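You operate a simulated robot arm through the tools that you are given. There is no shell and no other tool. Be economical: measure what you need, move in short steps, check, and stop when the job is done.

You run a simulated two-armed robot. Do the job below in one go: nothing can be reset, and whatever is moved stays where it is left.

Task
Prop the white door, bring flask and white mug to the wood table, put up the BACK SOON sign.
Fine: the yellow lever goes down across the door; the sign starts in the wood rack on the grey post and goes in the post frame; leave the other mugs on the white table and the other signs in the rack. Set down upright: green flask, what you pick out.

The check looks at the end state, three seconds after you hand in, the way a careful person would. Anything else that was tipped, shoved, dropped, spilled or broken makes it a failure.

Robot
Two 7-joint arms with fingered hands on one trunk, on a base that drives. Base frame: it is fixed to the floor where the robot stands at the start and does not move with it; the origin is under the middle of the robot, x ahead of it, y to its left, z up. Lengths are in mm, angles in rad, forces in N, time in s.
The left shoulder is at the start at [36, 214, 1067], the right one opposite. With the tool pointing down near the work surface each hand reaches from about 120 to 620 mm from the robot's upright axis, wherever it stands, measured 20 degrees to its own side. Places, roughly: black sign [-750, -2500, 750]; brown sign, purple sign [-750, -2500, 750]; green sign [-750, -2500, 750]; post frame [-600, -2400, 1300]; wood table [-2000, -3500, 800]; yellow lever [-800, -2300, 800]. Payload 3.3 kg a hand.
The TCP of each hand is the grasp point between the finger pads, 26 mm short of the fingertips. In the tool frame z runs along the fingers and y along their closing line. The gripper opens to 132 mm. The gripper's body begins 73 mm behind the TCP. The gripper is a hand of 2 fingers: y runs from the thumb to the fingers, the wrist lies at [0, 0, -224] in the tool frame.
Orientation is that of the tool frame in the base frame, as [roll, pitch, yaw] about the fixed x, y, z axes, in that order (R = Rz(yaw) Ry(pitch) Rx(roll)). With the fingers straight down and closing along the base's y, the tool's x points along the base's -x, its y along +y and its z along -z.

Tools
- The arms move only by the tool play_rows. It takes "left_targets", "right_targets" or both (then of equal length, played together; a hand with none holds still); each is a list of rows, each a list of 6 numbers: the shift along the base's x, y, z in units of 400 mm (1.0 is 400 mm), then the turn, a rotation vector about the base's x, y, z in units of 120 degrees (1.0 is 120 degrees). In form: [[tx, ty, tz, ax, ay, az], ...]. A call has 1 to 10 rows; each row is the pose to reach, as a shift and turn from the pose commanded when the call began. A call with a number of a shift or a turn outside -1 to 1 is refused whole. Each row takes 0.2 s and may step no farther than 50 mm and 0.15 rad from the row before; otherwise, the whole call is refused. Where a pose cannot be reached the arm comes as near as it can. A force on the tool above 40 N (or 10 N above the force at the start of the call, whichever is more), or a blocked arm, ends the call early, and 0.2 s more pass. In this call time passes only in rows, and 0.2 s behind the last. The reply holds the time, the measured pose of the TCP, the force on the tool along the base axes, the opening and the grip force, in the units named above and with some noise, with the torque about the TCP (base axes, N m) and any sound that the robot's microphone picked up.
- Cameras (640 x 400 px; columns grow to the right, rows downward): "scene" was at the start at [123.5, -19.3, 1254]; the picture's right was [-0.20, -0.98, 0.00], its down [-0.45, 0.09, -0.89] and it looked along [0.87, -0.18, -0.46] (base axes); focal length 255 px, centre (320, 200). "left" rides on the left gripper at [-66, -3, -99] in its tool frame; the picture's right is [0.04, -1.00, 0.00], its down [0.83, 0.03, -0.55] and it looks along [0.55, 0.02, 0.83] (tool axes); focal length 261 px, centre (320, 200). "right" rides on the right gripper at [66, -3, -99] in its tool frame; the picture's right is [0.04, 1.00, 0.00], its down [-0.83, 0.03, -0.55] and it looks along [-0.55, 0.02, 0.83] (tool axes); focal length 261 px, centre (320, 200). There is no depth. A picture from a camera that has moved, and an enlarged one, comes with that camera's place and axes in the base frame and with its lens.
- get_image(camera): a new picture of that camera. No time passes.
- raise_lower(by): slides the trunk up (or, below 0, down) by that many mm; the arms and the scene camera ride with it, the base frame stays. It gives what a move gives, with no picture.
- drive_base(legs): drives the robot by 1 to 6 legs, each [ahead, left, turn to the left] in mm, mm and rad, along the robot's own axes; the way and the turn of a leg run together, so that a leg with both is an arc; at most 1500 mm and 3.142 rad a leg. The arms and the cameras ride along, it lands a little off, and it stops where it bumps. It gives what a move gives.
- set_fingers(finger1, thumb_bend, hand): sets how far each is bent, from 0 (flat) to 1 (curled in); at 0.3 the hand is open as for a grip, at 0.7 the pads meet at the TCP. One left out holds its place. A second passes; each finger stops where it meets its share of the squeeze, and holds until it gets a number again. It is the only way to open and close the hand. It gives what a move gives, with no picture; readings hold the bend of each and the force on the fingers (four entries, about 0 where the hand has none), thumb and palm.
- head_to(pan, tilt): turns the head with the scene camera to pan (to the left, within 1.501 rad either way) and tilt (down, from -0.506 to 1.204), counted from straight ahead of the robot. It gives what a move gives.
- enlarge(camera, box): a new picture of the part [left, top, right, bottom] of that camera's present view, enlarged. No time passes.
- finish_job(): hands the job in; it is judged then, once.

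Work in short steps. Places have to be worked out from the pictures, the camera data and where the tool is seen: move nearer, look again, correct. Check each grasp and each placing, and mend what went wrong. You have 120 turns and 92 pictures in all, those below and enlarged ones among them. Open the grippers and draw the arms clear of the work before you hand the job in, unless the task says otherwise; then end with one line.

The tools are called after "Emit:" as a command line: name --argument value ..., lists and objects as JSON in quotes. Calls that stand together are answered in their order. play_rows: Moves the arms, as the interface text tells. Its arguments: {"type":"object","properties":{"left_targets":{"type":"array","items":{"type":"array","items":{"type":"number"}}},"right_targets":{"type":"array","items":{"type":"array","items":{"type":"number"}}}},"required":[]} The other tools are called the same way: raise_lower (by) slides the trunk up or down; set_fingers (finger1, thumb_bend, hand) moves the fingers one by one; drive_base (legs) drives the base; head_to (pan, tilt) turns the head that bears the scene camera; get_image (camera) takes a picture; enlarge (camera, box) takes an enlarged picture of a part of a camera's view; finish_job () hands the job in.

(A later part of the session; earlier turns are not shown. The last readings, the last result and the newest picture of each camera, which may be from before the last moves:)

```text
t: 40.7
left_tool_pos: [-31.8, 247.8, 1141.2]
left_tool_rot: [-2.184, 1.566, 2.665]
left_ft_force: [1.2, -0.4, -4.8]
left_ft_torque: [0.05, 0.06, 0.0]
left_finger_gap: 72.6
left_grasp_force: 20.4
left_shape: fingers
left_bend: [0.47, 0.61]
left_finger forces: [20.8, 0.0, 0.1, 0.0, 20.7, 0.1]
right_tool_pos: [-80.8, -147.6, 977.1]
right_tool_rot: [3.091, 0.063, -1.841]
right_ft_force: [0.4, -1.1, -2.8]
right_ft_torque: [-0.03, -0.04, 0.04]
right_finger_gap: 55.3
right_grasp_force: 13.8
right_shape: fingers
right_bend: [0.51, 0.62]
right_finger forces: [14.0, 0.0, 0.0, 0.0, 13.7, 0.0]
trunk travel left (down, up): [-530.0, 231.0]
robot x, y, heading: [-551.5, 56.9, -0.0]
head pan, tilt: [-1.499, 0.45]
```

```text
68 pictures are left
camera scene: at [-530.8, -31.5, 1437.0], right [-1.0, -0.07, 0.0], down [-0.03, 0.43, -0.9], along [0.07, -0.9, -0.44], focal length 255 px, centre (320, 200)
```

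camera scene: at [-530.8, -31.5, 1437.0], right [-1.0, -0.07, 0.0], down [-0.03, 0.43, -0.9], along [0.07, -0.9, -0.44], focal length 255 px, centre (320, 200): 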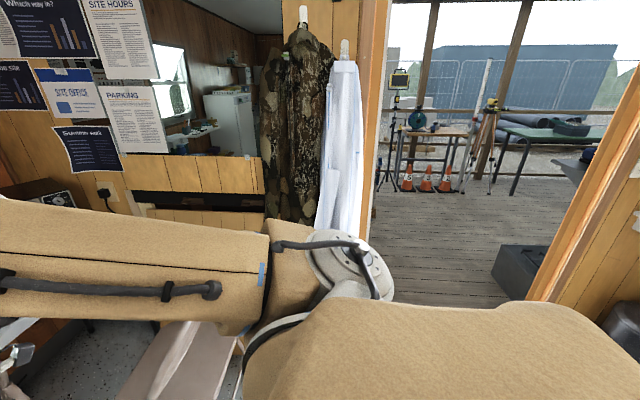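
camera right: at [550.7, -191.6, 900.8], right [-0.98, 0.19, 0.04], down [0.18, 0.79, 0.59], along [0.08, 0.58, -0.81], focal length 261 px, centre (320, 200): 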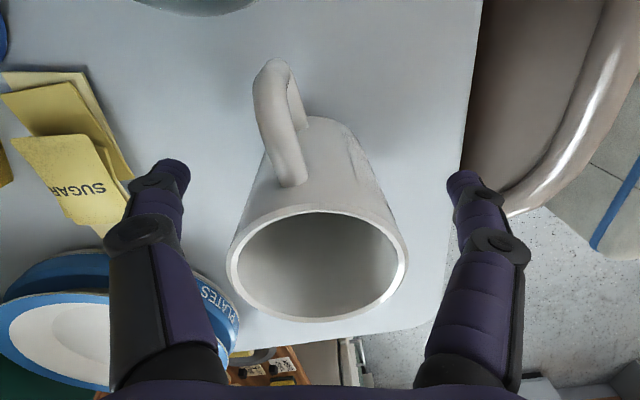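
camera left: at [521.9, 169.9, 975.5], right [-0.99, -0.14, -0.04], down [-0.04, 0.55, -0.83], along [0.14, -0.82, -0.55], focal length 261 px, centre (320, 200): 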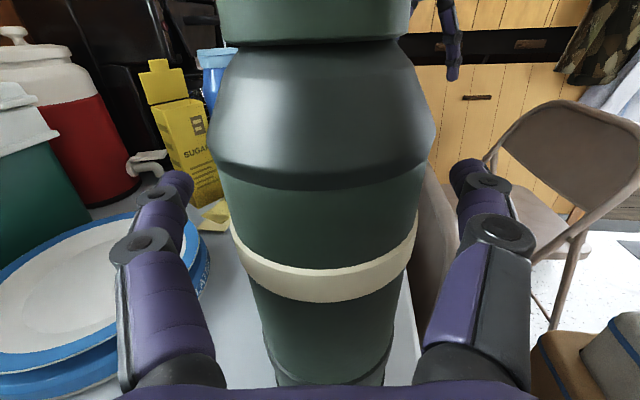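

The doorway runs from roughly x -690 to -1700 at y about -1200, with the wood table far beyond it. I'll bring the flask in to keep the elbow narrow, back up to line up with the doorway, and turn right to face it.

Emit:
play_rows --left_targets '[[0, -0.08, 0, 0, 0, 0], [0, -0.16, 0, 0, 0, 0], [0, -0.24, 0, 0, 0, 0]]'

Emit:
drive_base --legs '[[-640, 0, 0], [0, 0, -1.571]]'

Emit:
head_to --pan 0 --tilt 0.35

Emit:
get_image --camera "scene"

```text
t: 41.5
left_tool_pos: [-31.4, 147.0, 1141.4]
left_tool_rot: [-2.409, 1.567, 2.444]
left_ft_force: [0.1, -1.1, -4.7]
left_ft_torque: [0.06, 0.09, -0.02]
left_finger_gap: 72.3
left_grasp_force: 21.1
left_shape: fingers
left_bend: [0.47, 0.61]
left_finger forces: [20.8, 0.0, 0.0, 0.0, 20.7, 0.0]
right_tool_pos: [-80.1, -148.0, 976.0]
right_tool_rot: [3.09, 0.063, -1.842]
right_ft_force: [-0.1, -0.8, -3.0]
right_ft_torque: [-0.03, 0.02, 0.01]
right_finger_gap: 55.5
right_grasp_force: 14.4
right_shape: fingers
right_bend: [0.51, 0.62]
right_finger forces: [14.1, 0.0, 0.0, 0.1, 13.6, 0.1]
trunk travel left (down, up): [-530.0, 231.0]
robot x, y, heading: [-555.3, 59.5, 0.003]
head pan, tilt: [-1.499, 0.45]
```

```text
t: 48.9
left_tool_pos: [-1094.1, -460.9, 1142.4]
left_tool_rot: [-2.25, 1.568, 1.035]
left_ft_force: [0.2, -0.3, -6.6]
left_ft_torque: [0.03, -0.05, 0.02]
left_finger_gap: 72.5
left_grasp_force: 20.1
left_shape: fingers
left_bend: [0.47, 0.61]
left_finger forces: [20.2, 0.0, 0.0, 0.0, 20.1, 0.1]
right_tool_pos: [-1392.1, -414.1, 977.9]
right_tool_rot: [3.089, 0.061, 2.878]
right_ft_force: [-0.1, -0.3, -1.7]
right_ft_torque: [-0.03, 0.02, 0.02]
right_finger_gap: 55.0
right_grasp_force: 13.5
right_shape: fingers
right_bend: [0.51, 0.63]
right_finger forces: [13.7, 0.1, 0.1, 0.1, 13.2, 0.0]
trunk travel left (down, up): [-530.0, 231.0]
robot x, y, heading: [-1185.4, 61.4, -1.563]
head pan, tilt: [-1.499, 0.45]
```

```text
t: 50.5
left_tool_pos: [-1093.7, -462.3, 1142.6]
left_tool_rot: [-2.235, 1.569, 1.05]
left_ft_force: [1.0, -0.4, -6.4]
left_ft_torque: [0.02, -0.05, 0.03]
left_finger_gap: 72.1
left_grasp_force: 19.9
left_shape: fingers
left_bend: [0.47, 0.61]
left_finger forces: [20.4, 0.0, 0.0, 0.1, 20.2, 0.0]
right_tool_pos: [-1391.1, -414.6, 977.0]
right_tool_rot: [3.09, 0.062, 2.877]
right_ft_force: [0.6, 0.9, -2.6]
right_ft_torque: [-0.03, 0.02, 0.01]
right_finger_gap: 55.0
right_grasp_force: 13.8
right_shape: fingers
right_bend: [0.51, 0.63]
right_finger forces: [13.6, 0.1, 0.1, 0.0, 13.3, 0.0]
trunk travel left (down, up): [-530.0, 231.0]
robot x, y, heading: [-1183.6, 54.3, -1.561]
head pan, tilt: [0.0, 0.351]
```

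```text
67 pictures are left
camera scene: at [-1184.6, -50.0, 1446.1], right [-1.0, -0.01, 0.0], down [0.0, 0.34, -0.94], along [0.01, -0.94, -0.34], focal length 255 px, centre (320, 200)
```

scene: 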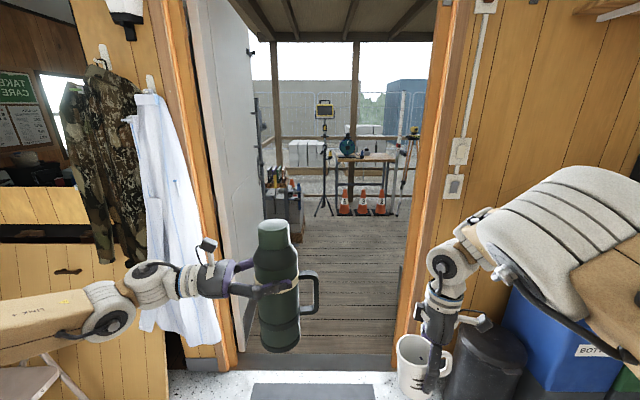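

I can see the doorway, about 917 mm wide and centred at x -1177. The white door stands open outward on the left, with the sign rack beyond it. My elbows are wide, so I'll stretch the flask forward to draw the left elbow in, then check how wide I am on both sides.

Emit:
play_rows --left_targets '[[-0.02, -0.09, 0, 0, 0, 0], [-0.04, -0.18, 0, 0, 0, 0], [-0.06, -0.27, 0, 0, 0, 0], [-0.08, -0.36, 0, 0, 0, 0]]'

Emit:
head_to --pan 0.9 --tilt 0.6

Emit:
get_image --camera "scene"

Emit:
head_to --pan -0.9 --tilt 0.6

Emit:
get_image --camera "scene"

```text
t: 51.5
left_tool_pos: [-1116.6, -541.6, 1144.6]
left_tool_rot: [-2.127, 1.563, 1.16]
left_ft_force: [-1.3, 1.2, -5.6]
left_ft_torque: [0.07, -0.03, 0.01]
left_finger_gap: 72.0
left_grasp_force: 20.3
left_shape: fingers
left_bend: [0.47, 0.62]
left_finger forces: [21.0, 0.0, 0.0, 0.0, 20.8, 0.0]
left hand out of reach, approached as far as the arm can: row 3, 4
right_tool_pos: [-1392.8, -414.5, 976.1]
right_tool_rot: [3.089, 0.062, 2.876]
right_ft_force: [-0.2, 0.0, -1.6]
right_ft_torque: [0.0, 0.03, 0.01]
right_finger_gap: 55.0
right_grasp_force: 14.0
right_shape: fingers
right_bend: [0.51, 0.63]
right_finger forces: [13.7, 0.0, 0.0, 0.0, 13.4, 0.0]
trunk travel left (down, up): [-530.0, 231.0]
robot x, y, heading: [-1184.1, 56.6, -1.562]
head pan, tilt: [0.0, 0.351]
```

```text
t: 52.7
left_tool_pos: [-1116.3, -542.7, 1143.6]
left_tool_rot: [-2.211, 1.567, 1.079]
left_ft_force: [0.1, -0.8, -5.2]
left_ft_torque: [0.04, -0.05, -0.02]
left_finger_gap: 72.1
left_grasp_force: 20.5
left_shape: fingers
left_bend: [0.47, 0.62]
left_finger forces: [21.0, 0.0, 0.0, 0.0, 20.8, 0.0]
right_tool_pos: [-1390.7, -414.3, 976.4]
right_tool_rot: [3.087, 0.062, 2.876]
right_ft_force: [0.0, -0.1, -1.7]
right_ft_torque: [-0.01, 0.04, 0.01]
right_finger_gap: 54.9
right_grasp_force: 13.4
right_shape: fingers
right_bend: [0.51, 0.63]
right_finger forces: [13.7, 0.0, 0.0, 0.0, 13.4, 0.0]
trunk travel left (down, up): [-530.0, 231.0]
robot x, y, heading: [-1184.3, 59.0, -1.563]
head pan, tilt: [0.901, 0.6]
```

```text
66 pictures are left
camera scene: at [-1115.6, -11.4, 1423.4], right [-0.62, -0.79, 0.0], down [-0.45, 0.35, -0.82], along [0.65, -0.51, -0.57], focal length 255 px, centre (320, 200)
```

scene: 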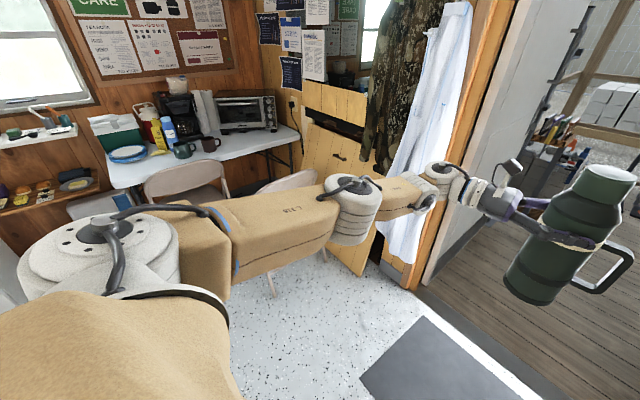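

```text
t: 54.5
left_tool_pos: [-1116.0, -542.4, 1144.5]
left_tool_rot: [-2.219, 1.567, 1.068]
left_ft_force: [-1.0, 0.3, -4.9]
left_ft_torque: [0.09, -0.1, -0.03]
left_finger_gap: 72.1
left_grasp_force: 21.5
left_shape: fingers
left_bend: [0.47, 0.62]
left_finger forces: [21.1, 0.0, 0.0, 0.0, 20.8, 0.0]
right_tool_pos: [-1391.0, -414.5, 976.4]
right_tool_rot: [3.088, 0.063, 2.877]
right_ft_force: [-0.5, 0.5, -2.6]
right_ft_torque: [-0.03, 0.03, -0.03]
right_finger_gap: 54.6
right_grasp_force: 13.4
right_shape: fingers
right_bend: [0.51, 0.63]
right_finger forces: [13.7, 0.0, 0.1, 0.1, 13.5, 0.0]
trunk travel left (down, up): [-530.0, 231.0]
robot x, y, heading: [-1181.2, 58.5, -1.563]
head pan, tilt: [-0.901, 0.6]
```

```text
65 pictures are left
camera scene: at [-1254.1, -12.5, 1423.4], right [-0.63, 0.78, 0.0], down [0.44, 0.36, -0.82], along [-0.64, -0.52, -0.57], focal length 255 px, centre (320, 200)
```

scene: 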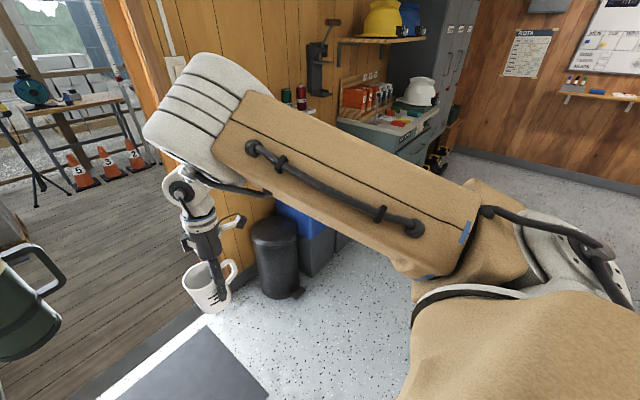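

Extents are about ±350 mm against ±458 mm of doorway, so I fit. I'll straighten up and drive through to about y -1950, then look.

Emit:
drive_base --legs '[[0, 0, -0.008], [1000, 0, 0], [1000, 0, 0]]'

Emit:
head_to --pan -0.3 --tilt 0.4

Emit:
get_image --camera "scene"

Emit:
head_to --pan 1.0 --tilt 0.4

Emit:
get_image --camera "scene"

```text
t: 64.7
left_tool_pos: [-1161.6, -2538.1, 1143.9]
left_tool_rot: [-2.176, 1.568, 1.09]
left_ft_force: [-0.2, -0.2, -5.0]
left_ft_torque: [0.04, -0.04, 0.01]
left_finger_gap: 72.1
left_grasp_force: 21.1
left_shape: fingers
left_bend: [0.47, 0.62]
left_finger forces: [21.3, 0.1, 0.0, 0.1, 21.0, 0.0]
right_tool_pos: [-1433.0, -2404.1, 976.9]
right_tool_rot: [3.09, 0.064, 2.856]
right_ft_force: [0.3, 0.0, -2.7]
right_ft_torque: [0.0, 0.04, 0.0]
right_finger_gap: 54.7
right_grasp_force: 13.8
right_shape: fingers
right_bend: [0.51, 0.63]
right_finger forces: [13.7, 0.1, 0.0, 0.1, 13.4, 0.0]
trunk travel left (down, up): [-530.0, 231.0]
robot x, y, heading: [-1219.8, -1933.1, -1.58]
head pan, tilt: [-0.901, 0.6]
```

```text
t: 65.7
left_tool_pos: [-1161.7, -2537.1, 1144.1]
left_tool_rot: [-2.218, 1.569, 1.047]
left_ft_force: [0.3, 0.3, -5.3]
left_ft_torque: [0.07, -0.07, -0.03]
left_finger_gap: 72.0
left_grasp_force: 21.0
left_shape: fingers
left_bend: [0.47, 0.62]
left_finger forces: [21.4, 0.1, 0.1, 0.1, 21.1, 0.1]
right_tool_pos: [-1433.5, -2403.8, 977.4]
right_tool_rot: [3.09, 0.062, 2.855]
right_ft_force: [0.6, -0.4, -2.7]
right_ft_torque: [-0.01, 0.02, 0.0]
right_finger_gap: 54.8
right_grasp_force: 13.3
right_shape: fingers
right_bend: [0.51, 0.63]
right_finger forces: [13.7, 0.0, 0.0, 0.1, 13.4, 0.1]
trunk travel left (down, up): [-530.0, 231.0]
robot x, y, heading: [-1214.1, -1930.7, -1.583]
head pan, tilt: [-0.3, 0.4]
```

```text
64 pictures are left
camera scene: at [-1246.4, -2038.4, 1441.6], right [-0.95, 0.31, 0.0], down [0.12, 0.37, -0.92], along [-0.28, -0.88, -0.39], focal length 255 px, centre (320, 200)
```

scene: 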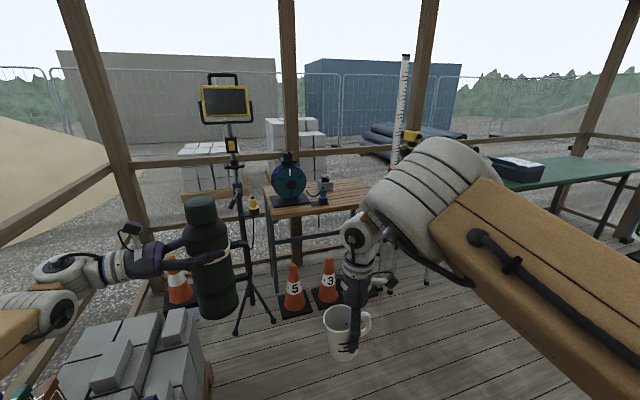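

```text
t: 67.2
left_tool_pos: [-1160.7, -2536.1, 1144.5]
left_tool_rot: [-2.208, 1.566, 1.057]
left_ft_force: [0.5, 0.1, -5.7]
left_ft_torque: [0.06, -0.05, 0.01]
left_finger_gap: 71.8
left_grasp_force: 21.2
left_shape: fingers
left_bend: [0.47, 0.62]
left_finger forces: [21.4, 0.1, 0.0, 0.0, 21.1, 0.1]
right_tool_pos: [-1433.5, -2404.5, 977.8]
right_tool_rot: [3.09, 0.061, 2.854]
right_ft_force: [-0.2, 0.0, -2.6]
right_ft_torque: [-0.01, 0.03, -0.01]
right_finger_gap: 54.8
right_grasp_force: 13.4
right_shape: fingers
right_bend: [0.51, 0.63]
right_finger forces: [13.7, 0.0, 0.0, 0.0, 13.4, 0.1]
trunk travel left (down, up): [-530.0, 231.0]
robot x, y, heading: [-1219.0, -1930.9, -1.583]
head pan, tilt: [1.0, 0.4]
```

```text
63 pictures are left
camera scene: at [-1140.5, -2001.4, 1441.6], right [-0.55, -0.83, 0.0], down [-0.32, 0.22, -0.92], along [0.77, -0.51, -0.39], focal length 255 px, centre (320, 200)
```

scene: 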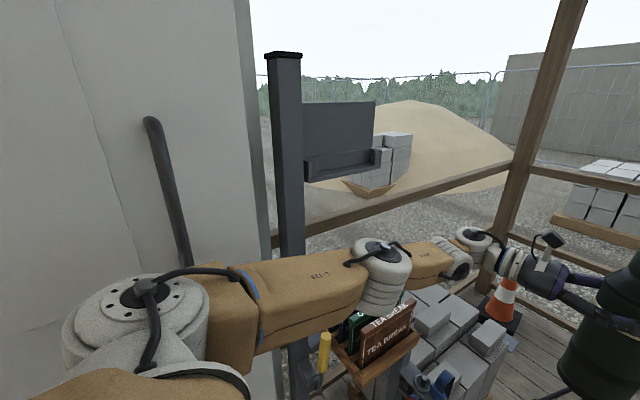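

I see the post, frame, rack and lever on the left, and the wood table ahead holding a teal reel and a small blue item, with cones under its front edge. I'll drive 600 ahead and 480 right, short of the table, and look at its top from there.

Emit:
drive_base --legs '[[0, 0, 0.012], [600, -480, 0]]'

Emit:
head_to --pan 0 --tilt 0.55

Emit:
get_image --camera "scene"

```text
t: 71.7
left_tool_pos: [-1647.1, -3140.2, 1143.8]
left_tool_rot: [-2.229, 1.565, 1.051]
left_ft_force: [-0.1, -0.2, -5.8]
left_ft_torque: [0.08, -0.04, -0.04]
left_finger_gap: 71.8
left_grasp_force: 20.9
left_shape: fingers
left_bend: [0.47, 0.62]
left_finger forces: [21.3, 0.0, 0.0, 0.0, 21.0, 0.0]
right_tool_pos: [-1922.4, -3010.6, 976.1]
right_tool_rot: [3.09, 0.063, 2.868]
right_ft_force: [-0.3, 0.0, -2.3]
right_ft_torque: [-0.02, 0.07, -0.03]
right_finger_gap: 55.1
right_grasp_force: 13.4
right_shape: fingers
right_bend: [0.51, 0.63]
right_finger forces: [13.8, 0.0, 0.0, 0.0, 13.4, 0.0]
trunk travel left (down, up): [-530.0, 231.0]
robot x, y, heading: [-1711.2, -2540.4, -1.575]
head pan, tilt: [1.0, 0.4]
```

```text
t: 73.0
left_tool_pos: [-1647.6, -3139.4, 1143.4]
left_tool_rot: [-2.208, 1.567, 1.072]
left_ft_force: [0.2, 0.0, -5.8]
left_ft_torque: [0.04, -0.02, -0.01]
left_finger_gap: 71.9
left_grasp_force: 21.5
left_shape: fingers
left_bend: [0.47, 0.62]
left_finger forces: [21.4, 0.0, 0.0, 0.0, 21.1, 0.0]
right_tool_pos: [-1921.7, -3011.0, 976.7]
right_tool_rot: [3.09, 0.062, 2.868]
right_ft_force: [-0.2, 1.0, -2.8]
right_ft_torque: [0.03, 0.05, 0.0]
right_finger_gap: 54.9
right_grasp_force: 13.2
right_shape: fingers
right_bend: [0.51, 0.63]
right_finger forces: [13.7, 0.1, 0.0, 0.0, 13.3, 0.1]
trunk travel left (down, up): [-530.0, 231.0]
robot x, y, heading: [-1712.4, -2536.7, -1.571]
head pan, tilt: [0.0, 0.55]
```

```text
62 pictures are left
camera scene: at [-1712.2, -2644.8, 1427.9], right [-1.0, 0.0, 0.0], down [0.0, 0.52, -0.85], along [0.0, -0.85, -0.52], focal length 255 px, centre (320, 200)
```

scene: 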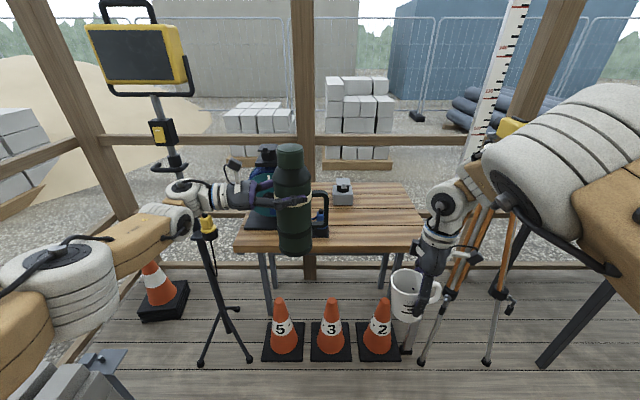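

The right half of the table is free: x -1780 to -2050, y -3400 to -3700. The teal tool stands on the left half. I'll turn the flask hand to point forward so its wrist stays off the teal tool, extending it a little as it turns.

Emit:
play_rows --left_targets '[[-0.01, -0.03, 0, 0, 0, 0.0573], [-0.02, -0.06, 0, 0, 0, 0.1146], [-0.03, -0.09, 0, 0, 0, 0.172], [-0.04, -0.12, 0, 0, 0, 0.229], [-0.05, -0.15, 0, 0, 0, 0.2865], [-0.06, -0.18, 0, 0, 0, 0.344], [-0.07, -0.21, 0, 0, 0, 0.401], [-0.08, -0.24, 0, 0, 0, 0.458], [-0.09, -0.27, 0, 0, 0, 0.516], [-0.1, -0.3, 0, 0, 0, 0.573]]'

Emit:
get_image --camera "scene"

```text
t: 75.2
left_tool_pos: [-1686.4, -3261.6, 1143.3]
left_tool_rot: [-2.636, 1.567, 1.848]
left_ft_force: [0.3, 0.5, -6.0]
left_ft_torque: [0.1, 0.05, -0.01]
left_finger_gap: 72.1
left_grasp_force: 21.1
left_shape: fingers
left_bend: [0.47, 0.62]
left_finger forces: [21.0, 0.0, 0.0, 0.1, 21.0, 0.0]
right_tool_pos: [-1922.2, -3012.4, 976.2]
right_tool_rot: [3.089, 0.062, 2.868]
right_ft_force: [-0.8, -0.2, -2.6]
right_ft_torque: [-0.01, 0.02, 0.02]
right_finger_gap: 54.6
right_grasp_force: 13.1
right_shape: fingers
right_bend: [0.51, 0.63]
right_finger forces: [13.6, 0.0, 0.1, 0.0, 13.3, 0.0]
trunk travel left (down, up): [-530.0, 231.0]
robot x, y, heading: [-1711.1, -2537.6, -1.567]
head pan, tilt: [0.0, 0.55]
```

```text
61 pictures are left
camera scene: at [-1713.3, -2644.9, 1427.9], right [-1.0, 0.0, 0.0], down [0.0, 0.52, -0.85], along [0.0, -0.85, -0.52], focal length 255 px, centre (320, 200)
```

scene: 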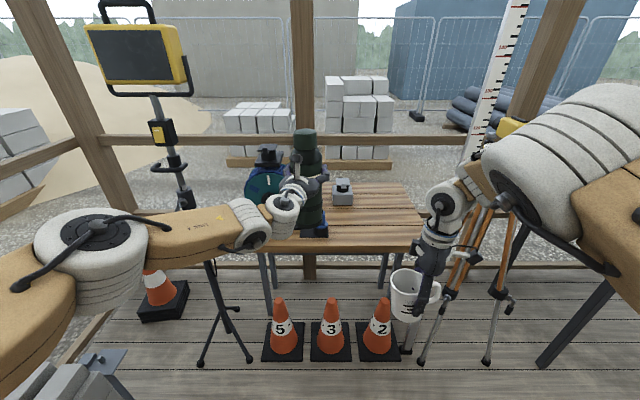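

That works. I'll drive 230 ahead and 130 right to bring the flask, with its bottom at z about 970, above the free right part of the table.

Emit:
drive_base --legs '[[230, -130, 0]]'

Emit:
get_image --camera "scene"

Emit:
get_image --camera "left"

```text
t: 77.1
left_tool_pos: [-1820.8, -3491.2, 1143.6]
left_tool_rot: [-2.717, 1.565, 1.761]
left_ft_force: [0.0, -0.3, -4.0]
left_ft_torque: [0.07, 0.04, 0.01]
left_finger_gap: 71.8
left_grasp_force: 21.3
left_shape: fingers
left_bend: [0.47, 0.62]
left_finger forces: [21.1, 0.0, 0.1, 0.0, 21.1, 0.0]
right_tool_pos: [-2055.7, -3241.8, 976.0]
right_tool_rot: [3.087, 0.064, 2.869]
right_ft_force: [-0.3, -0.8, -2.9]
right_ft_torque: [0.01, 0.01, 0.03]
right_finger_gap: 54.8
right_grasp_force: 13.6
right_shape: fingers
right_bend: [0.51, 0.63]
right_finger forces: [13.6, 0.0, 0.0, 0.0, 13.3, 0.0]
trunk travel left (down, up): [-530.0, 231.0]
robot x, y, heading: [-1844.7, -2770.0, -1.568]
head pan, tilt: [0.0, 0.55]
```

```text
60 pictures are left
camera scene: at [-1846.7, -2876.1, 1427.8], right [-1.0, 0.0, 0.0], down [0.0, 0.52, -0.85], along [0.0, -0.85, -0.52], focal length 255 px, centre (320, 200)
```

scene: 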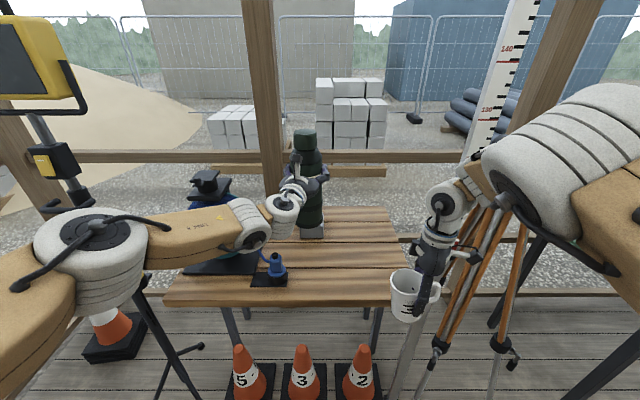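

```text
59 pictures are left
camera left: at [-1801.3, -3394.9, 1209.2], right [-0.97, 0.23, -0.04], down [0.16, 0.53, -0.83], along [-0.17, -0.81, -0.56], focal length 261 px, centre (320, 200)
```

left: 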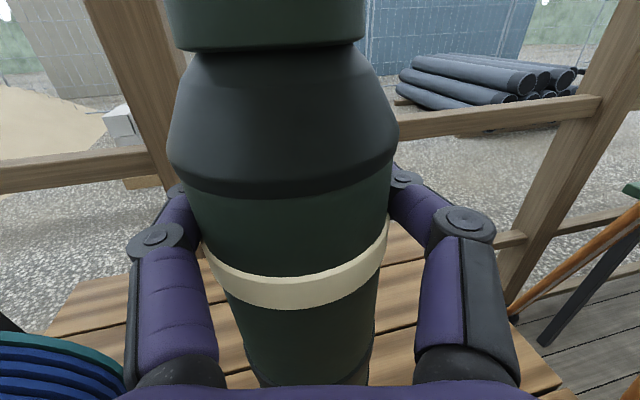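

The table top is confirmed at about z 800, y -3345 to -3840. I'll shift the flask to [-1860, -3480] and lower it to about 20 mm above contact.

Emit:
play_rows --left_targets '[[-0.05, 0.015, 0, 0, 0, 0], [-0.1, 0.03, -0.05, 0, 0, 0], [-0.1, 0.03, -0.15, 0, 0, 0], [-0.1, 0.03, -0.25, 0, 0, 0], [-0.1, 0.03, -0.33, 0, 0, 0], [-0.1, 0.03, -0.36, 0, 0, 0]]'

Emit:
get_image --camera "scene"

```text
t: 78.5
left_tool_pos: [-1836.4, -3466.4, 1010.9]
left_tool_rot: [2.03, 1.563, 0.244]
left_ft_force: [-0.8, 0.4, -4.7]
left_ft_torque: [0.09, 0.02, 0.02]
left_finger_gap: 72.5
left_grasp_force: 21.4
left_shape: fingers
left_bend: [0.47, 0.62]
left_finger forces: [21.7, 0.0, 0.0, 0.1, 21.5, 0.0]
left hand out of reach, approached as far as the arm can: row 5, 6
right_tool_pos: [-2057.1, -3240.1, 976.7]
right_tool_rot: [3.09, 0.064, 2.866]
right_ft_force: [-0.1, -0.1, -2.6]
right_ft_torque: [-0.03, 0.03, -0.04]
right_finger_gap: 54.4
right_grasp_force: 13.1
right_shape: fingers
right_bend: [0.51, 0.63]
right_finger forces: [13.6, 0.0, 0.0, 0.0, 13.3, 0.0]
trunk travel left (down, up): [-530.0, 231.0]
robot x, y, heading: [-1849.9, -2768.8, -1.568]
head pan, tilt: [0.0, 0.55]
```

```text
58 pictures are left
camera scene: at [-1846.2, -2874.7, 1427.9], right [-1.0, 0.0, 0.0], down [0.0, 0.52, -0.85], along [0.0, -0.85, -0.52], focal length 255 px, centre (320, 200)
```

scene: 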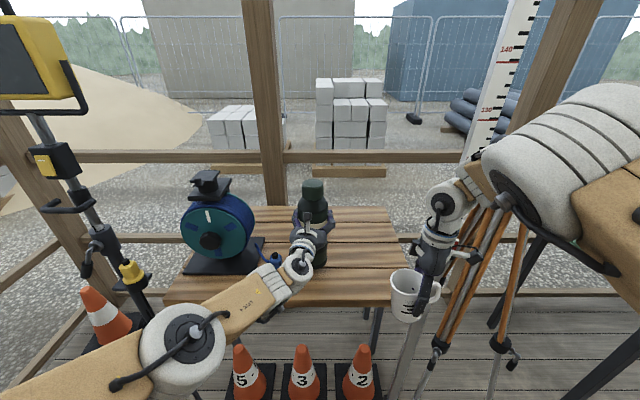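

The arm bottomed out at z 1011, so I'll do the rest with the trunk, watching the left hand's force.

Emit:
raise_lower --by -25

Emit:
raise_lower --by -7

Emit:
enlarge --camera "scene" --box '[230, 160, 400, 310]'

```text
t: 79.2
left_tool_pos: [-1851.1, -3462.7, 984.8]
left_tool_rot: [-2.75, 1.566, 1.726]
left_ft_force: [0.6, 0.1, -5.9]
left_ft_torque: [0.05, 0.05, -0.01]
left_finger_gap: 72.5
left_grasp_force: 21.6
left_shape: fingers
left_bend: [0.47, 0.62]
left_finger forces: [21.8, 0.0, 0.0, 0.1, 21.5, 0.1]
right_tool_pos: [-2064.9, -3243.0, 953.0]
right_tool_rot: [3.086, 0.075, 2.84]
right_ft_force: [-0.9, -0.8, -3.3]
right_ft_torque: [0.02, -0.01, 0.01]
right_finger_gap: 54.3
right_grasp_force: 13.4
right_shape: fingers
right_bend: [0.51, 0.63]
right_finger forces: [13.7, 0.0, 0.1, 0.1, 13.3, 0.0]
trunk travel left (down, up): [-505.0, 256.0]
robot x, y, heading: [-1846.4, -2770.3, -1.571]
head pan, tilt: [0.0, 0.55]
```

```text
t: 79.8
left_tool_pos: [-1852.3, -3462.8, 980.5]
left_tool_rot: [-2.167, 1.565, 2.312]
left_ft_force: [0.5, -0.1, -5.8]
left_ft_torque: [0.05, 0.06, 0.01]
left_finger_gap: 72.8
left_grasp_force: 22.2
left_shape: fingers
left_bend: [0.47, 0.62]
left_finger forces: [21.9, 0.0, 0.0, 0.1, 21.5, 0.0]
right_tool_pos: [-2066.9, -3241.5, 942.9]
right_tool_rot: [3.081, 0.067, 2.839]
right_ft_force: [0.2, 0.7, -3.9]
right_ft_torque: [-0.04, 0.04, 0.01]
right_finger_gap: 54.7
right_grasp_force: 13.2
right_shape: fingers
right_bend: [0.51, 0.63]
right_finger forces: [13.6, 0.1, 0.0, 0.0, 13.3, 0.0]
trunk travel left (down, up): [-498.0, 263.0]
robot x, y, heading: [-1842.6, -2768.1, -1.574]
head pan, tilt: [0.0, 0.55]
```

```text
2.67 times, centred on (315, 235) of scene
camera zoom: at [-1846.1, -2876.7, 1395.8], right [-1.0, 0.0, 0.0], down [0.0, 0.52, -0.85], along [0.0, -0.85, -0.52], focal length 679 px, centre (333, 107)
```

zoom: 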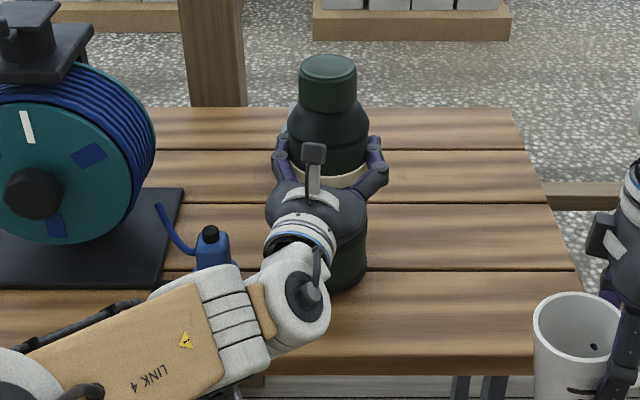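

No contact yet. I'll keep lowering in small steps.

Emit:
raise_lower --by -5

Emit:
raise_lower --by -4

Emit:
raise_lower --by -4

```text
t: 80.3
left_tool_pos: [-1850.5, -3463.2, 975.7]
left_tool_rot: [-2.516, 1.567, 1.961]
left_ft_force: [-0.2, -0.7, -4.8]
left_ft_torque: [0.02, 0.03, 0.03]
left_finger_gap: 72.5
left_grasp_force: 22.1
left_shape: fingers
left_bend: [0.47, 0.62]
left_finger forces: [21.8, 0.0, 0.0, 0.0, 21.6, 0.0]
right_tool_pos: [-2064.6, -3241.7, 937.4]
right_tool_rot: [3.08, 0.072, 2.84]
right_ft_force: [0.5, -0.2, -2.7]
right_ft_torque: [-0.04, 0.05, -0.02]
right_finger_gap: 54.7
right_grasp_force: 13.7
right_shape: fingers
right_bend: [0.51, 0.63]
right_finger forces: [13.6, 0.1, 0.0, 0.1, 13.4, 0.1]
trunk travel left (down, up): [-493.0, 268.0]
robot x, y, heading: [-1841.3, -2769.5, -1.573]
head pan, tilt: [0.0, 0.55]
```

```text
t: 80.8
left_tool_pos: [-1850.2, -3463.7, 972.3]
left_tool_rot: [-2.312, 1.567, 2.17]
left_ft_force: [-0.6, 0.9, -1.9]
left_ft_torque: [0.05, -0.02, 0.0]
left_finger_gap: 72.4
left_grasp_force: 21.9
left_shape: fingers
left_bend: [0.47, 0.62]
left_finger forces: [21.5, 0.0, 0.0, 0.0, 21.6, 0.0]
right_tool_pos: [-2064.0, -3240.1, 933.7]
right_tool_rot: [3.081, 0.073, 2.84]
right_ft_force: [0.6, -0.5, -3.0]
right_ft_torque: [0.0, 0.04, 0.01]
right_finger_gap: 54.4
right_grasp_force: 13.7
right_shape: fingers
right_bend: [0.51, 0.63]
right_finger forces: [13.7, 0.0, 0.0, 0.1, 13.4, 0.1]
trunk travel left (down, up): [-489.0, 272.0]
robot x, y, heading: [-1844.0, -2769.7, -1.569]
head pan, tilt: [0.0, 0.55]
```

```text
t: 81.4
left_tool_pos: [-1850.9, -3462.1, 970.7]
left_tool_rot: [-0.57, 1.567, -2.375]
left_ft_force: [-0.6, 1.8, 10.9]
left_ft_torque: [-0.1, -0.26, 0.08]
left_finger_gap: 72.4
left_grasp_force: 22.0
left_shape: fingers
left_bend: [0.47, 0.62]
left_finger forces: [20.9, 0.0, 0.1, 0.0, 22.0, 0.1]
right_tool_pos: [-2064.8, -3239.3, 931.3]
right_tool_rot: [3.084, 0.072, 2.839]
right_ft_force: [-0.8, -0.7, -3.1]
right_ft_torque: [-0.03, 0.03, 0.01]
right_finger_gap: 54.7
right_grasp_force: 13.6
right_shape: fingers
right_bend: [0.51, 0.63]
right_finger forces: [13.6, 0.0, 0.0, 0.1, 13.3, 0.0]
trunk travel left (down, up): [-485.0, 276.0]
robot x, y, heading: [-1845.0, -2769.7, -1.571]
head pan, tilt: [0.0, 0.55]
```

The flask is on the table with the force reversed to +11 N. I'll open the hand and back straight off by driving the base.

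Emit:
set_fingers --hand "left" --finger1 0.3 --thumb_bend 0.3

Emit:
drive_base --legs '[[-200, 45, 0]]'

Emit:
get_image --camera "scene"

```text
t: 82.4
left_tool_pos: [-1850.0, -3462.6, 967.3]
left_tool_rot: [-2.531, 1.566, 1.949]
left_ft_force: [-0.3, -0.2, -0.2]
left_ft_torque: [0.01, -0.03, 0.03]
left_finger_gap: 132.7
left_grasp_force: 0.0
left_shape: fingers
left_bend: [0.3, 0.3]
left_finger forces: [0.1, 0.0, 0.0, 0.0, 0.0, 0.0]
right_tool_pos: [-2065.3, -3242.5, 932.9]
right_tool_rot: [3.086, 0.075, 2.84]
right_ft_force: [-0.7, -0.2, -2.8]
right_ft_torque: [0.02, 0.01, -0.03]
right_finger_gap: 54.5
right_grasp_force: 13.1
right_shape: fingers
right_bend: [0.51, 0.63]
right_finger forces: [13.6, 0.1, 0.0, 0.0, 13.3, 0.0]
trunk travel left (down, up): [-485.0, 276.0]
robot x, y, heading: [-1843.2, -2768.5, -1.574]
head pan, tilt: [0.0, 0.55]
```

```text
t: 84.0
left_tool_pos: [-1803.8, -3258.9, 968.3]
left_tool_rot: [-2.246, 1.569, 2.235]
left_ft_force: [-0.6, 0.1, -0.1]
left_ft_torque: [0.01, -0.01, -0.01]
left_finger_gap: 133.0
left_grasp_force: 0.1
left_shape: fingers
left_bend: [0.3, 0.3]
left_finger forces: [0.0, 0.1, 0.0, 0.0, 0.1, 0.0]
right_tool_pos: [-2019.0, -3038.7, 932.6]
right_tool_rot: [3.086, 0.075, 2.842]
right_ft_force: [0.3, 0.0, -2.1]
right_ft_torque: [-0.01, 0.07, 0.01]
right_finger_gap: 54.5
right_grasp_force: 13.5
right_shape: fingers
right_bend: [0.51, 0.63]
right_finger forces: [13.8, 0.0, 0.1, 0.1, 13.2, 0.0]
trunk travel left (down, up): [-485.0, 276.0]
robot x, y, heading: [-1796.9, -2566.8, -1.568]
head pan, tilt: [0.0, 0.55]
```

```text
56 pictures are left
camera scene: at [-1800.6, -2673.1, 1383.0], right [-1.0, 0.0, 0.0], down [0.0, 0.52, -0.85], along [0.0, -0.85, -0.52], focal length 255 px, centre (320, 200)
```

scene: 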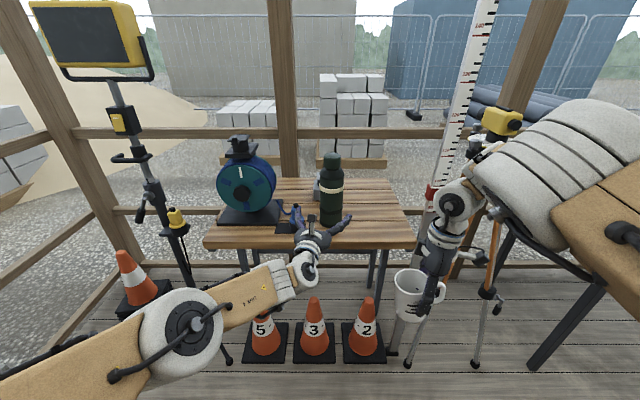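

The flask stands upright at [-1850, -3462]. I'll raise the open left hand well above flask and reel height before driving forward to set down the mug.

Emit:
play_rows --left_targets '[[0, 0, 0.1, 0, 0, 0], [0, 0, 0.2, 0, 0, 0], [0, 0, 0.3, 0, 0, 0], [0.02, 0, 0.4, 0, 0, 0], [0.05, 0, 0.5, 0, 0, 0], [0.1, 0, 0.6, 0, 0, 0], [0.15, 0, 0.7, 0, 0, 0]]'

Emit:
head_to --pan -0.4 --tilt 0.5

Emit:
get_image --camera "scene"

```text
t: 85.6
left_tool_pos: [-1747.1, -3260.6, 1245.9]
left_tool_rot: [-2.416, 1.567, 2.065]
left_ft_force: [0.6, 0.1, 0.6]
left_ft_torque: [-0.01, -0.01, -0.03]
left_finger_gap: 133.3
left_grasp_force: 0.0
left_shape: fingers
left_bend: [0.3, 0.3]
left_finger forces: [0.0, 0.0, 0.1, 0.1, 0.1, 0.0]
right_tool_pos: [-2021.8, -3039.7, 932.5]
right_tool_rot: [3.086, 0.077, 2.835]
right_ft_force: [-0.6, 0.2, -3.4]
right_ft_torque: [-0.03, 0.03, 0.02]
right_finger_gap: 54.1
right_grasp_force: 14.1
right_shape: fingers
right_bend: [0.51, 0.63]
right_finger forces: [13.6, 0.0, 0.0, 0.0, 13.3, 0.1]
trunk travel left (down, up): [-485.0, 276.0]
robot x, y, heading: [-1798.8, -2566.6, -1.567]
head pan, tilt: [0.0, 0.55]
```

```text
t: 86.5
left_tool_pos: [-1747.6, -3261.3, 1245.3]
left_tool_rot: [-2.484, 1.568, 1.996]
left_ft_force: [0.3, 0.5, -1.6]
left_ft_torque: [0.02, 0.01, -0.01]
left_finger_gap: 133.0
left_grasp_force: 0.0
left_shape: fingers
left_bend: [0.3, 0.3]
left_finger forces: [0.0, 0.0, 0.0, 0.0, 0.0, 0.2]
right_tool_pos: [-2023.3, -3040.0, 933.0]
right_tool_rot: [3.085, 0.077, 2.836]
right_ft_force: [-0.5, 0.2, -2.2]
right_ft_torque: [0.02, 0.02, 0.02]
right_finger_gap: 54.2
right_grasp_force: 13.4
right_shape: fingers
right_bend: [0.51, 0.63]
right_finger forces: [13.6, 0.0, 0.0, 0.0, 13.2, 0.1]
trunk travel left (down, up): [-485.0, 276.0]
robot x, y, heading: [-1799.3, -2568.1, -1.568]
head pan, tilt: [-0.4, 0.499]
```

```text
55 pictures are left
camera scene: at [-1836.2, -2668.6, 1387.4], right [-0.92, 0.39, 0.0], down [0.19, 0.44, -0.88], along [-0.34, -0.81, -0.48], focal length 255 px, centre (320, 200)
```

scene: 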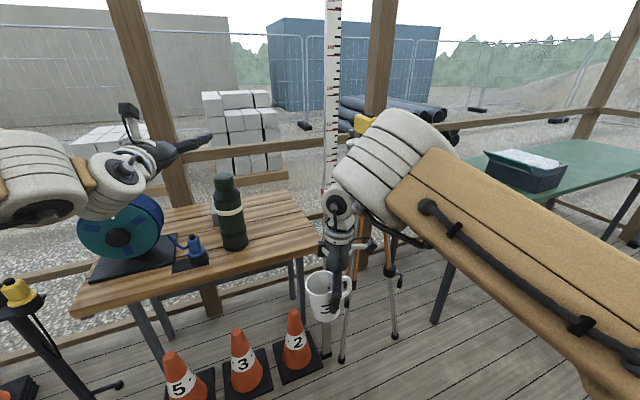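

The measuring staff stands at about [-2166, -3392], close to the table's right edge. I'll shift 60 left first and then go forward in two legs, checking clearance before the last one.

Emit:
drive_base --legs '[[0, 60, 0], [230, 0, 0]]'

Emit:
get_image --camera "scene"

Emit:
head_to --pan 0.5 --tilt 0.45

Emit:
get_image --camera "scene"

```text
t: 88.8
left_tool_pos: [-1684.7, -3489.7, 1244.9]
left_tool_rot: [-2.588, 1.566, 1.896]
left_ft_force: [-0.2, -0.4, 0.7]
left_ft_torque: [-0.03, -0.01, 0.0]
left_finger_gap: 133.0
left_grasp_force: 0.0
left_shape: fingers
left_bend: [0.3, 0.3]
left_finger forces: [0.0, 0.0, 0.0, 0.0, 0.1, 0.0]
right_tool_pos: [-1959.6, -3268.8, 932.5]
right_tool_rot: [3.084, 0.077, 2.836]
right_ft_force: [-0.4, 0.2, -2.5]
right_ft_torque: [0.06, 0.04, 0.02]
right_finger_gap: 54.8
right_grasp_force: 13.9
right_shape: fingers
right_bend: [0.51, 0.63]
right_finger forces: [13.5, 0.0, 0.0, 0.0, 13.4, 0.0]
trunk travel left (down, up): [-485.0, 276.0]
robot x, y, heading: [-1738.1, -2793.3, -1.566]
head pan, tilt: [-0.4, 0.499]
```

```text
54 pictures are left
camera scene: at [-1775.0, -2896.5, 1387.3], right [-0.92, 0.39, 0.0], down [0.18, 0.44, -0.88], along [-0.34, -0.81, -0.48], focal length 255 px, centre (320, 200)
```

scene: 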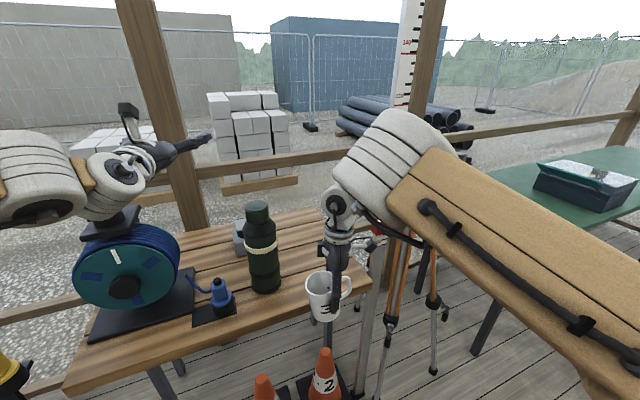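

```text
t: 90.0
left_tool_pos: [-1685.2, -3487.8, 1246.4]
left_tool_rot: [-2.49, 1.567, 1.993]
left_ft_force: [-0.1, 0.3, 0.2]
left_ft_torque: [0.01, -0.02, 0.01]
left_finger_gap: 133.2
left_grasp_force: 0.0
left_shape: fingers
left_bend: [0.3, 0.3]
left_finger forces: [0.1, 0.1, 0.0, 0.0, 0.0, 0.1]
right_tool_pos: [-1959.9, -3267.0, 932.2]
right_tool_rot: [3.084, 0.076, 2.833]
right_ft_force: [-0.4, -0.2, -3.1]
right_ft_torque: [-0.02, 0.03, 0.01]
right_finger_gap: 54.6
right_grasp_force: 13.6
right_shape: fingers
right_bend: [0.51, 0.63]
right_finger forces: [13.6, 0.0, 0.0, 0.0, 13.3, 0.0]
trunk travel left (down, up): [-485.0, 276.0]
robot x, y, heading: [-1736.6, -2791.4, -1.567]
head pan, tilt: [0.499, 0.45]
```

```text
53 pictures are left
camera scene: at [-1695.7, -2891.6, 1391.9], right [-0.88, -0.48, 0.0], down [-0.21, 0.38, -0.9], along [0.43, -0.79, -0.44], focal length 255 px, centre (320, 200)
```

scene: 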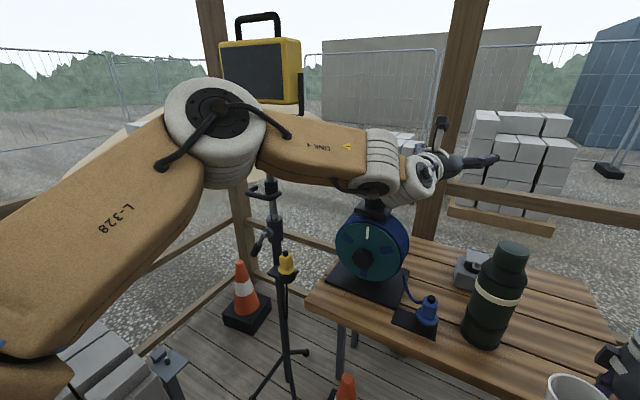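

The left wrist clears the reel and the lamp is far off, and the right arm has about 90 mm to the staff. I'll lift the left hand a bit more and go the last 145 mm.

Emit:
play_rows --left_targets '[[0, 0, 0.07, 0, 0, 0], [0, 0, 0.14, 0, 0, 0]]'

Emit:
drive_base --legs '[[145, 0, 0]]'

Emit:
head_to --pan -0.3 --tilt 0.7

Emit:
get_image --camera "scene"

```text
t: 90.5
left_tool_pos: [-1683.1, -3483.8, 1301.6]
left_tool_rot: [-2.634, 1.568, 1.849]
left_ft_force: [-0.4, 0.9, 0.1]
left_ft_torque: [0.01, 0.0, 0.04]
left_finger_gap: 133.3
left_grasp_force: 0.0
left_shape: fingers
left_bend: [0.3, 0.3]
left_finger forces: [0.0, 0.0, 0.1, 0.0, 0.1, 0.0]
right_tool_pos: [-1960.6, -3267.0, 932.1]
right_tool_rot: [3.085, 0.077, 2.833]
right_ft_force: [-0.3, -0.2, -2.3]
right_ft_torque: [-0.02, 0.03, 0.0]
right_finger_gap: 54.5
right_grasp_force: 14.0
right_shape: fingers
right_bend: [0.51, 0.63]
right_finger forces: [13.7, 0.0, 0.0, 0.1, 13.1, 0.1]
trunk travel left (down, up): [-485.0, 276.0]
robot x, y, heading: [-1740.0, -2795.2, -1.565]
head pan, tilt: [0.499, 0.45]
```

```text
t: 91.9
left_tool_pos: [-1681.4, -3630.1, 1299.5]
left_tool_rot: [-2.644, 1.567, 1.844]
left_ft_force: [-0.1, -0.1, -0.7]
left_ft_torque: [-0.03, 0.01, -0.04]
left_finger_gap: 133.1
left_grasp_force: 0.1
left_shape: fingers
left_bend: [0.3, 0.3]
left_finger forces: [0.0, 0.0, 0.0, 0.0, 0.0, 0.0]
right_tool_pos: [-1957.3, -3413.6, 931.8]
right_tool_rot: [3.084, 0.075, 2.837]
right_ft_force: [0.3, 0.2, -3.0]
right_ft_torque: [-0.01, 0.08, -0.02]
right_finger_gap: 54.4
right_grasp_force: 13.2
right_shape: fingers
right_bend: [0.51, 0.63]
right_finger forces: [13.5, 0.1, 0.0, 0.0, 13.2, 0.0]
trunk travel left (down, up): [-485.0, 276.0]
robot x, y, heading: [-1736.3, -2936.3, -1.563]
head pan, tilt: [0.499, 0.45]
```

```text
t: 93.0
left_tool_pos: [-1681.6, -3627.6, 1302.5]
left_tool_rot: [-2.545, 1.567, 1.942]
left_ft_force: [-0.3, -0.6, -0.9]
left_ft_torque: [-0.01, -0.01, 0.02]
left_finger_gap: 133.2
left_grasp_force: 0.0
left_shape: fingers
left_bend: [0.3, 0.3]
left_finger forces: [0.1, 0.0, 0.0, 0.0, 0.0, 0.1]
right_tool_pos: [-1958.0, -3412.0, 932.7]
right_tool_rot: [3.084, 0.079, 2.838]
right_ft_force: [0.5, -0.2, -3.0]
right_ft_torque: [0.0, 0.08, 0.02]
right_finger_gap: 54.7
right_grasp_force: 13.3
right_shape: fingers
right_bend: [0.51, 0.63]
right_finger forces: [13.6, 0.0, 0.0, 0.0, 13.3, 0.0]
trunk travel left (down, up): [-485.0, 276.0]
robot x, y, heading: [-1738.7, -2936.8, -1.565]
head pan, tilt: [-0.3, 0.7]
```

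```text
52 pictures are left
camera scene: at [-1763.5, -3036.9, 1369.7], right [-0.96, 0.29, 0.0], down [0.19, 0.62, -0.76], along [-0.22, -0.73, -0.64], focal length 255 px, centre (320, 200)
```

scene: 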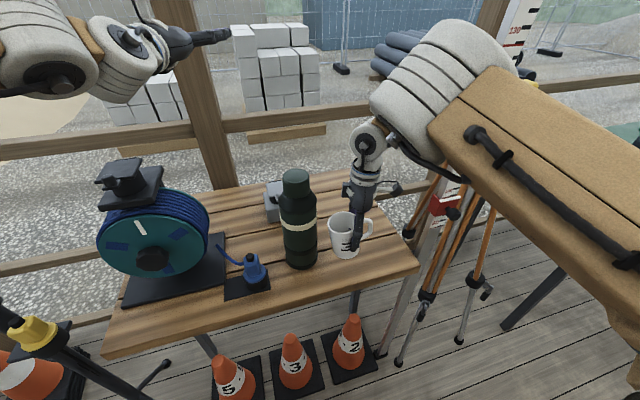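

Spacing from the flask and the staff is fine. I'll level the mug (2.5° tilt correction) and lower it to just above contact.

Emit:
play_rows --right_targets '[[0, 0, -0.04, 0, 0.0205, 0], [0, 0, -0.08, 0, 0.0205, 0], [0, 0, -0.12, 0, 0.0205, 0], [0, 0, -0.135, 0, 0.0205, 0]]'

```text
t: 94.0
left_tool_pos: [-1680.5, -3628.8, 1302.1]
left_tool_rot: [-2.525, 1.565, 1.962]
left_ft_force: [0.4, -0.2, -0.6]
left_ft_torque: [0.01, 0.0, -0.01]
left_finger_gap: 133.2
left_grasp_force: 0.1
left_shape: fingers
left_bend: [0.3, 0.3]
left_finger forces: [0.0, 0.0, 0.1, 0.0, 0.0, 0.0]
right_tool_pos: [-1965.2, -3413.9, 879.3]
right_tool_rot: [3.099, 0.042, 2.82]
right_ft_force: [0.4, 0.0, -2.9]
right_ft_torque: [0.02, 0.04, -0.01]
right_finger_gap: 54.4
right_grasp_force: 12.9
right_shape: fingers
right_bend: [0.51, 0.63]
right_finger forces: [13.5, 0.0, 0.1, 0.0, 13.1, 0.0]
trunk travel left (down, up): [-485.0, 276.0]
robot x, y, heading: [-1738.7, -2937.4, -1.568]
head pan, tilt: [-0.3, 0.7]
```

Still no contact at 879. I'll take small steps down, and any contact will stop the move.

Emit:
play_rows --right_targets '[[0, 0, -0.008, 0, 0, 0], [0, 0, -0.015, 0, 0, 0], [0, 0, -0.022, 0, 0, 0], [0, 0, -0.029, 0, 0, 0], [0, 0, -0.036, 0, 0, 0], [0, 0, -0.042, 0, 0, 0]]'

Emit:
enlarge --camera "scene" --box '[250, 150, 430, 290]'

```text
t: 95.4
left_tool_pos: [-1680.1, -3628.0, 1302.5]
left_tool_rot: [-2.311, 1.567, 2.177]
left_ft_force: [0.7, 0.0, -0.2]
left_ft_torque: [-0.01, 0.0, 0.01]
left_finger_gap: 132.9
left_grasp_force: 0.1
left_shape: fingers
left_bend: [0.3, 0.3]
left_finger forces: [0.0, 0.0, 0.0, 0.1, 0.0, 0.0]
right_tool_pos: [-1964.9, -3413.2, 863.7]
right_tool_rot: [3.102, 0.037, 2.823]
right_ft_force: [-2.5, -4.8, 14.7]
right_ft_torque: [0.03, -0.08, -0.04]
right_finger_gap: 54.2
right_grasp_force: 15.3
right_shape: fingers
right_bend: [0.52, 0.63]
right_finger forces: [13.2, 0.0, 0.0, 0.0, 17.0, 0.1]
trunk travel left (down, up): [-485.0, 276.0]
robot x, y, heading: [-1735.4, -2937.4, -1.564]
head pan, tilt: [-0.3, 0.7]
```

```text
2.86 times, centred on (340, 220) of scene
camera zoom: at [-1763.1, -3036.0, 1370.0], right [-0.96, 0.29, 0.0], down [0.19, 0.62, -0.77], along [-0.22, -0.73, -0.64], focal length 728 px, centre (263, 143)
```

zoom: 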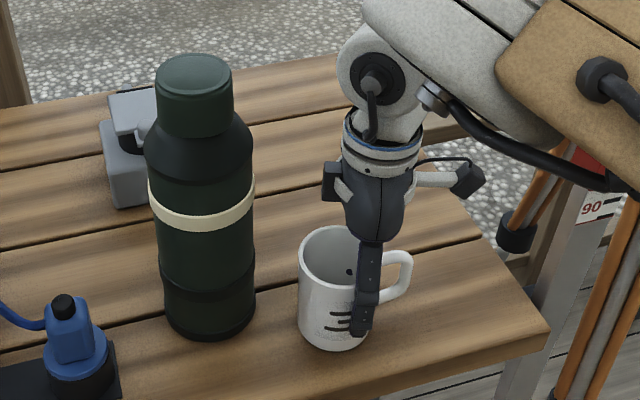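

The mug is on the table. I'll relieve the pressure by 2 mm, open, and lift straight up.

Emit:
play_rows --right_targets '[[0, 0, 0.005, 0, 0, 0]]'

Emit:
set_fingers --hand "right" --finger1 0.3 --thumb_bend 0.3

Emit:
play_rows --right_targets '[[0, 0, 0.06, 0, 0, 0], [0, 0, 0.14, 0, 0, 0], [0, 0, 0.22, 0, 0, 0], [0, 0, 0.3, 0, 0, 0]]'

Emit:
get_image --camera "scene"

```text
t: 95.8
left_tool_pos: [-1680.3, -3628.5, 1302.1]
left_tool_rot: [-2.385, 1.569, 2.105]
left_ft_force: [-0.4, 0.6, -0.5]
left_ft_torque: [0.0, -0.01, 0.01]
left_finger_gap: 133.0
left_grasp_force: 0.1
left_shape: fingers
left_bend: [0.3, 0.3]
left_finger forces: [0.0, 0.1, 0.0, 0.1, 0.1, 0.0]
right_tool_pos: [-1964.9, -3412.7, 864.3]
right_tool_rot: [3.097, 0.033, 2.823]
right_ft_force: [-1.5, -4.2, 12.7]
right_ft_torque: [-0.11, -0.03, 0.03]
right_finger_gap: 53.8
right_grasp_force: 14.7
right_shape: fingers
right_bend: [0.52, 0.63]
right_finger forces: [12.7, 0.0, 0.0, 0.1, 17.0, 0.1]
trunk travel left (down, up): [-485.0, 276.0]
robot x, y, heading: [-1737.9, -2934.0, -1.568]
head pan, tilt: [-0.3, 0.7]
```

```text
t: 96.8
left_tool_pos: [-1679.9, -3629.6, 1301.1]
left_tool_rot: [-2.501, 1.568, 1.984]
left_ft_force: [-0.1, -0.8, 0.4]
left_ft_torque: [0.01, -0.01, 0.0]
left_finger_gap: 132.9
left_grasp_force: 0.1
left_shape: fingers
left_bend: [0.3, 0.3]
left_finger forces: [0.0, 0.0, 0.0, 0.1, 0.0, 0.0]
right_tool_pos: [-1963.7, -3413.8, 863.5]
right_tool_rot: [3.096, 0.04, 2.824]
right_ft_force: [-0.5, -0.2, 0.8]
right_ft_torque: [-0.02, 0.0, 0.02]
right_finger_gap: 132.7
right_grasp_force: 0.1
right_shape: fingers
right_bend: [0.3, 0.3]
right_finger forces: [0.0, 0.0, 0.0, 0.0, 0.1, 0.0]
trunk travel left (down, up): [-485.0, 276.0]
robot x, y, heading: [-1736.5, -2937.2, -1.565]
head pan, tilt: [-0.3, 0.7]
```

```text
t: 97.8
left_tool_pos: [-1680.9, -3628.0, 1301.5]
left_tool_rot: [-2.424, 1.567, 2.064]
left_ft_force: [-0.4, 0.3, 0.1]
left_ft_torque: [-0.01, -0.01, 0.04]
left_finger_gap: 133.2
left_grasp_force: 0.1
left_shape: fingers
left_bend: [0.3, 0.3]
left_finger forces: [0.0, 0.0, 0.0, 0.0, 0.0, 0.1]
right_tool_pos: [-1970.5, -3409.2, 977.3]
right_tool_rot: [3.079, 0.041, 2.809]
right_ft_force: [-0.6, 0.3, -0.5]
right_ft_torque: [0.01, 0.0, 0.02]
right_finger_gap: 133.3
right_grasp_force: 0.0
right_shape: fingers
right_bend: [0.3, 0.3]
right_finger forces: [0.0, 0.0, 0.1, 0.0, 0.0, 0.0]
trunk travel left (down, up): [-485.0, 276.0]
robot x, y, heading: [-1738.1, -2937.1, -1.563]
head pan, tilt: [-0.3, 0.7]
```

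```text
50 pictures are left
camera scene: at [-1763.4, -3036.4, 1369.8], right [-0.96, 0.29, 0.0], down [0.19, 0.62, -0.76], along [-0.22, -0.73, -0.64], focal length 255 px, centre (320, 200)
```

scene: 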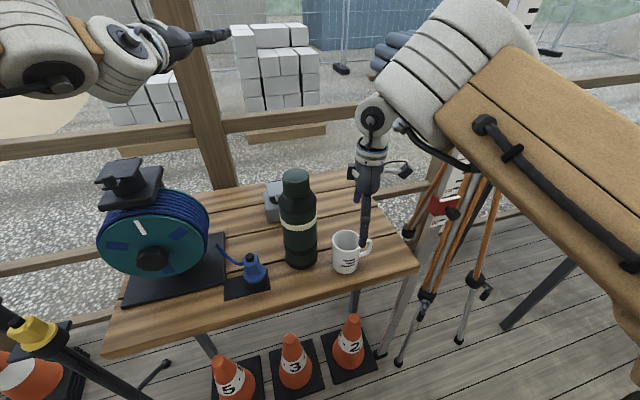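

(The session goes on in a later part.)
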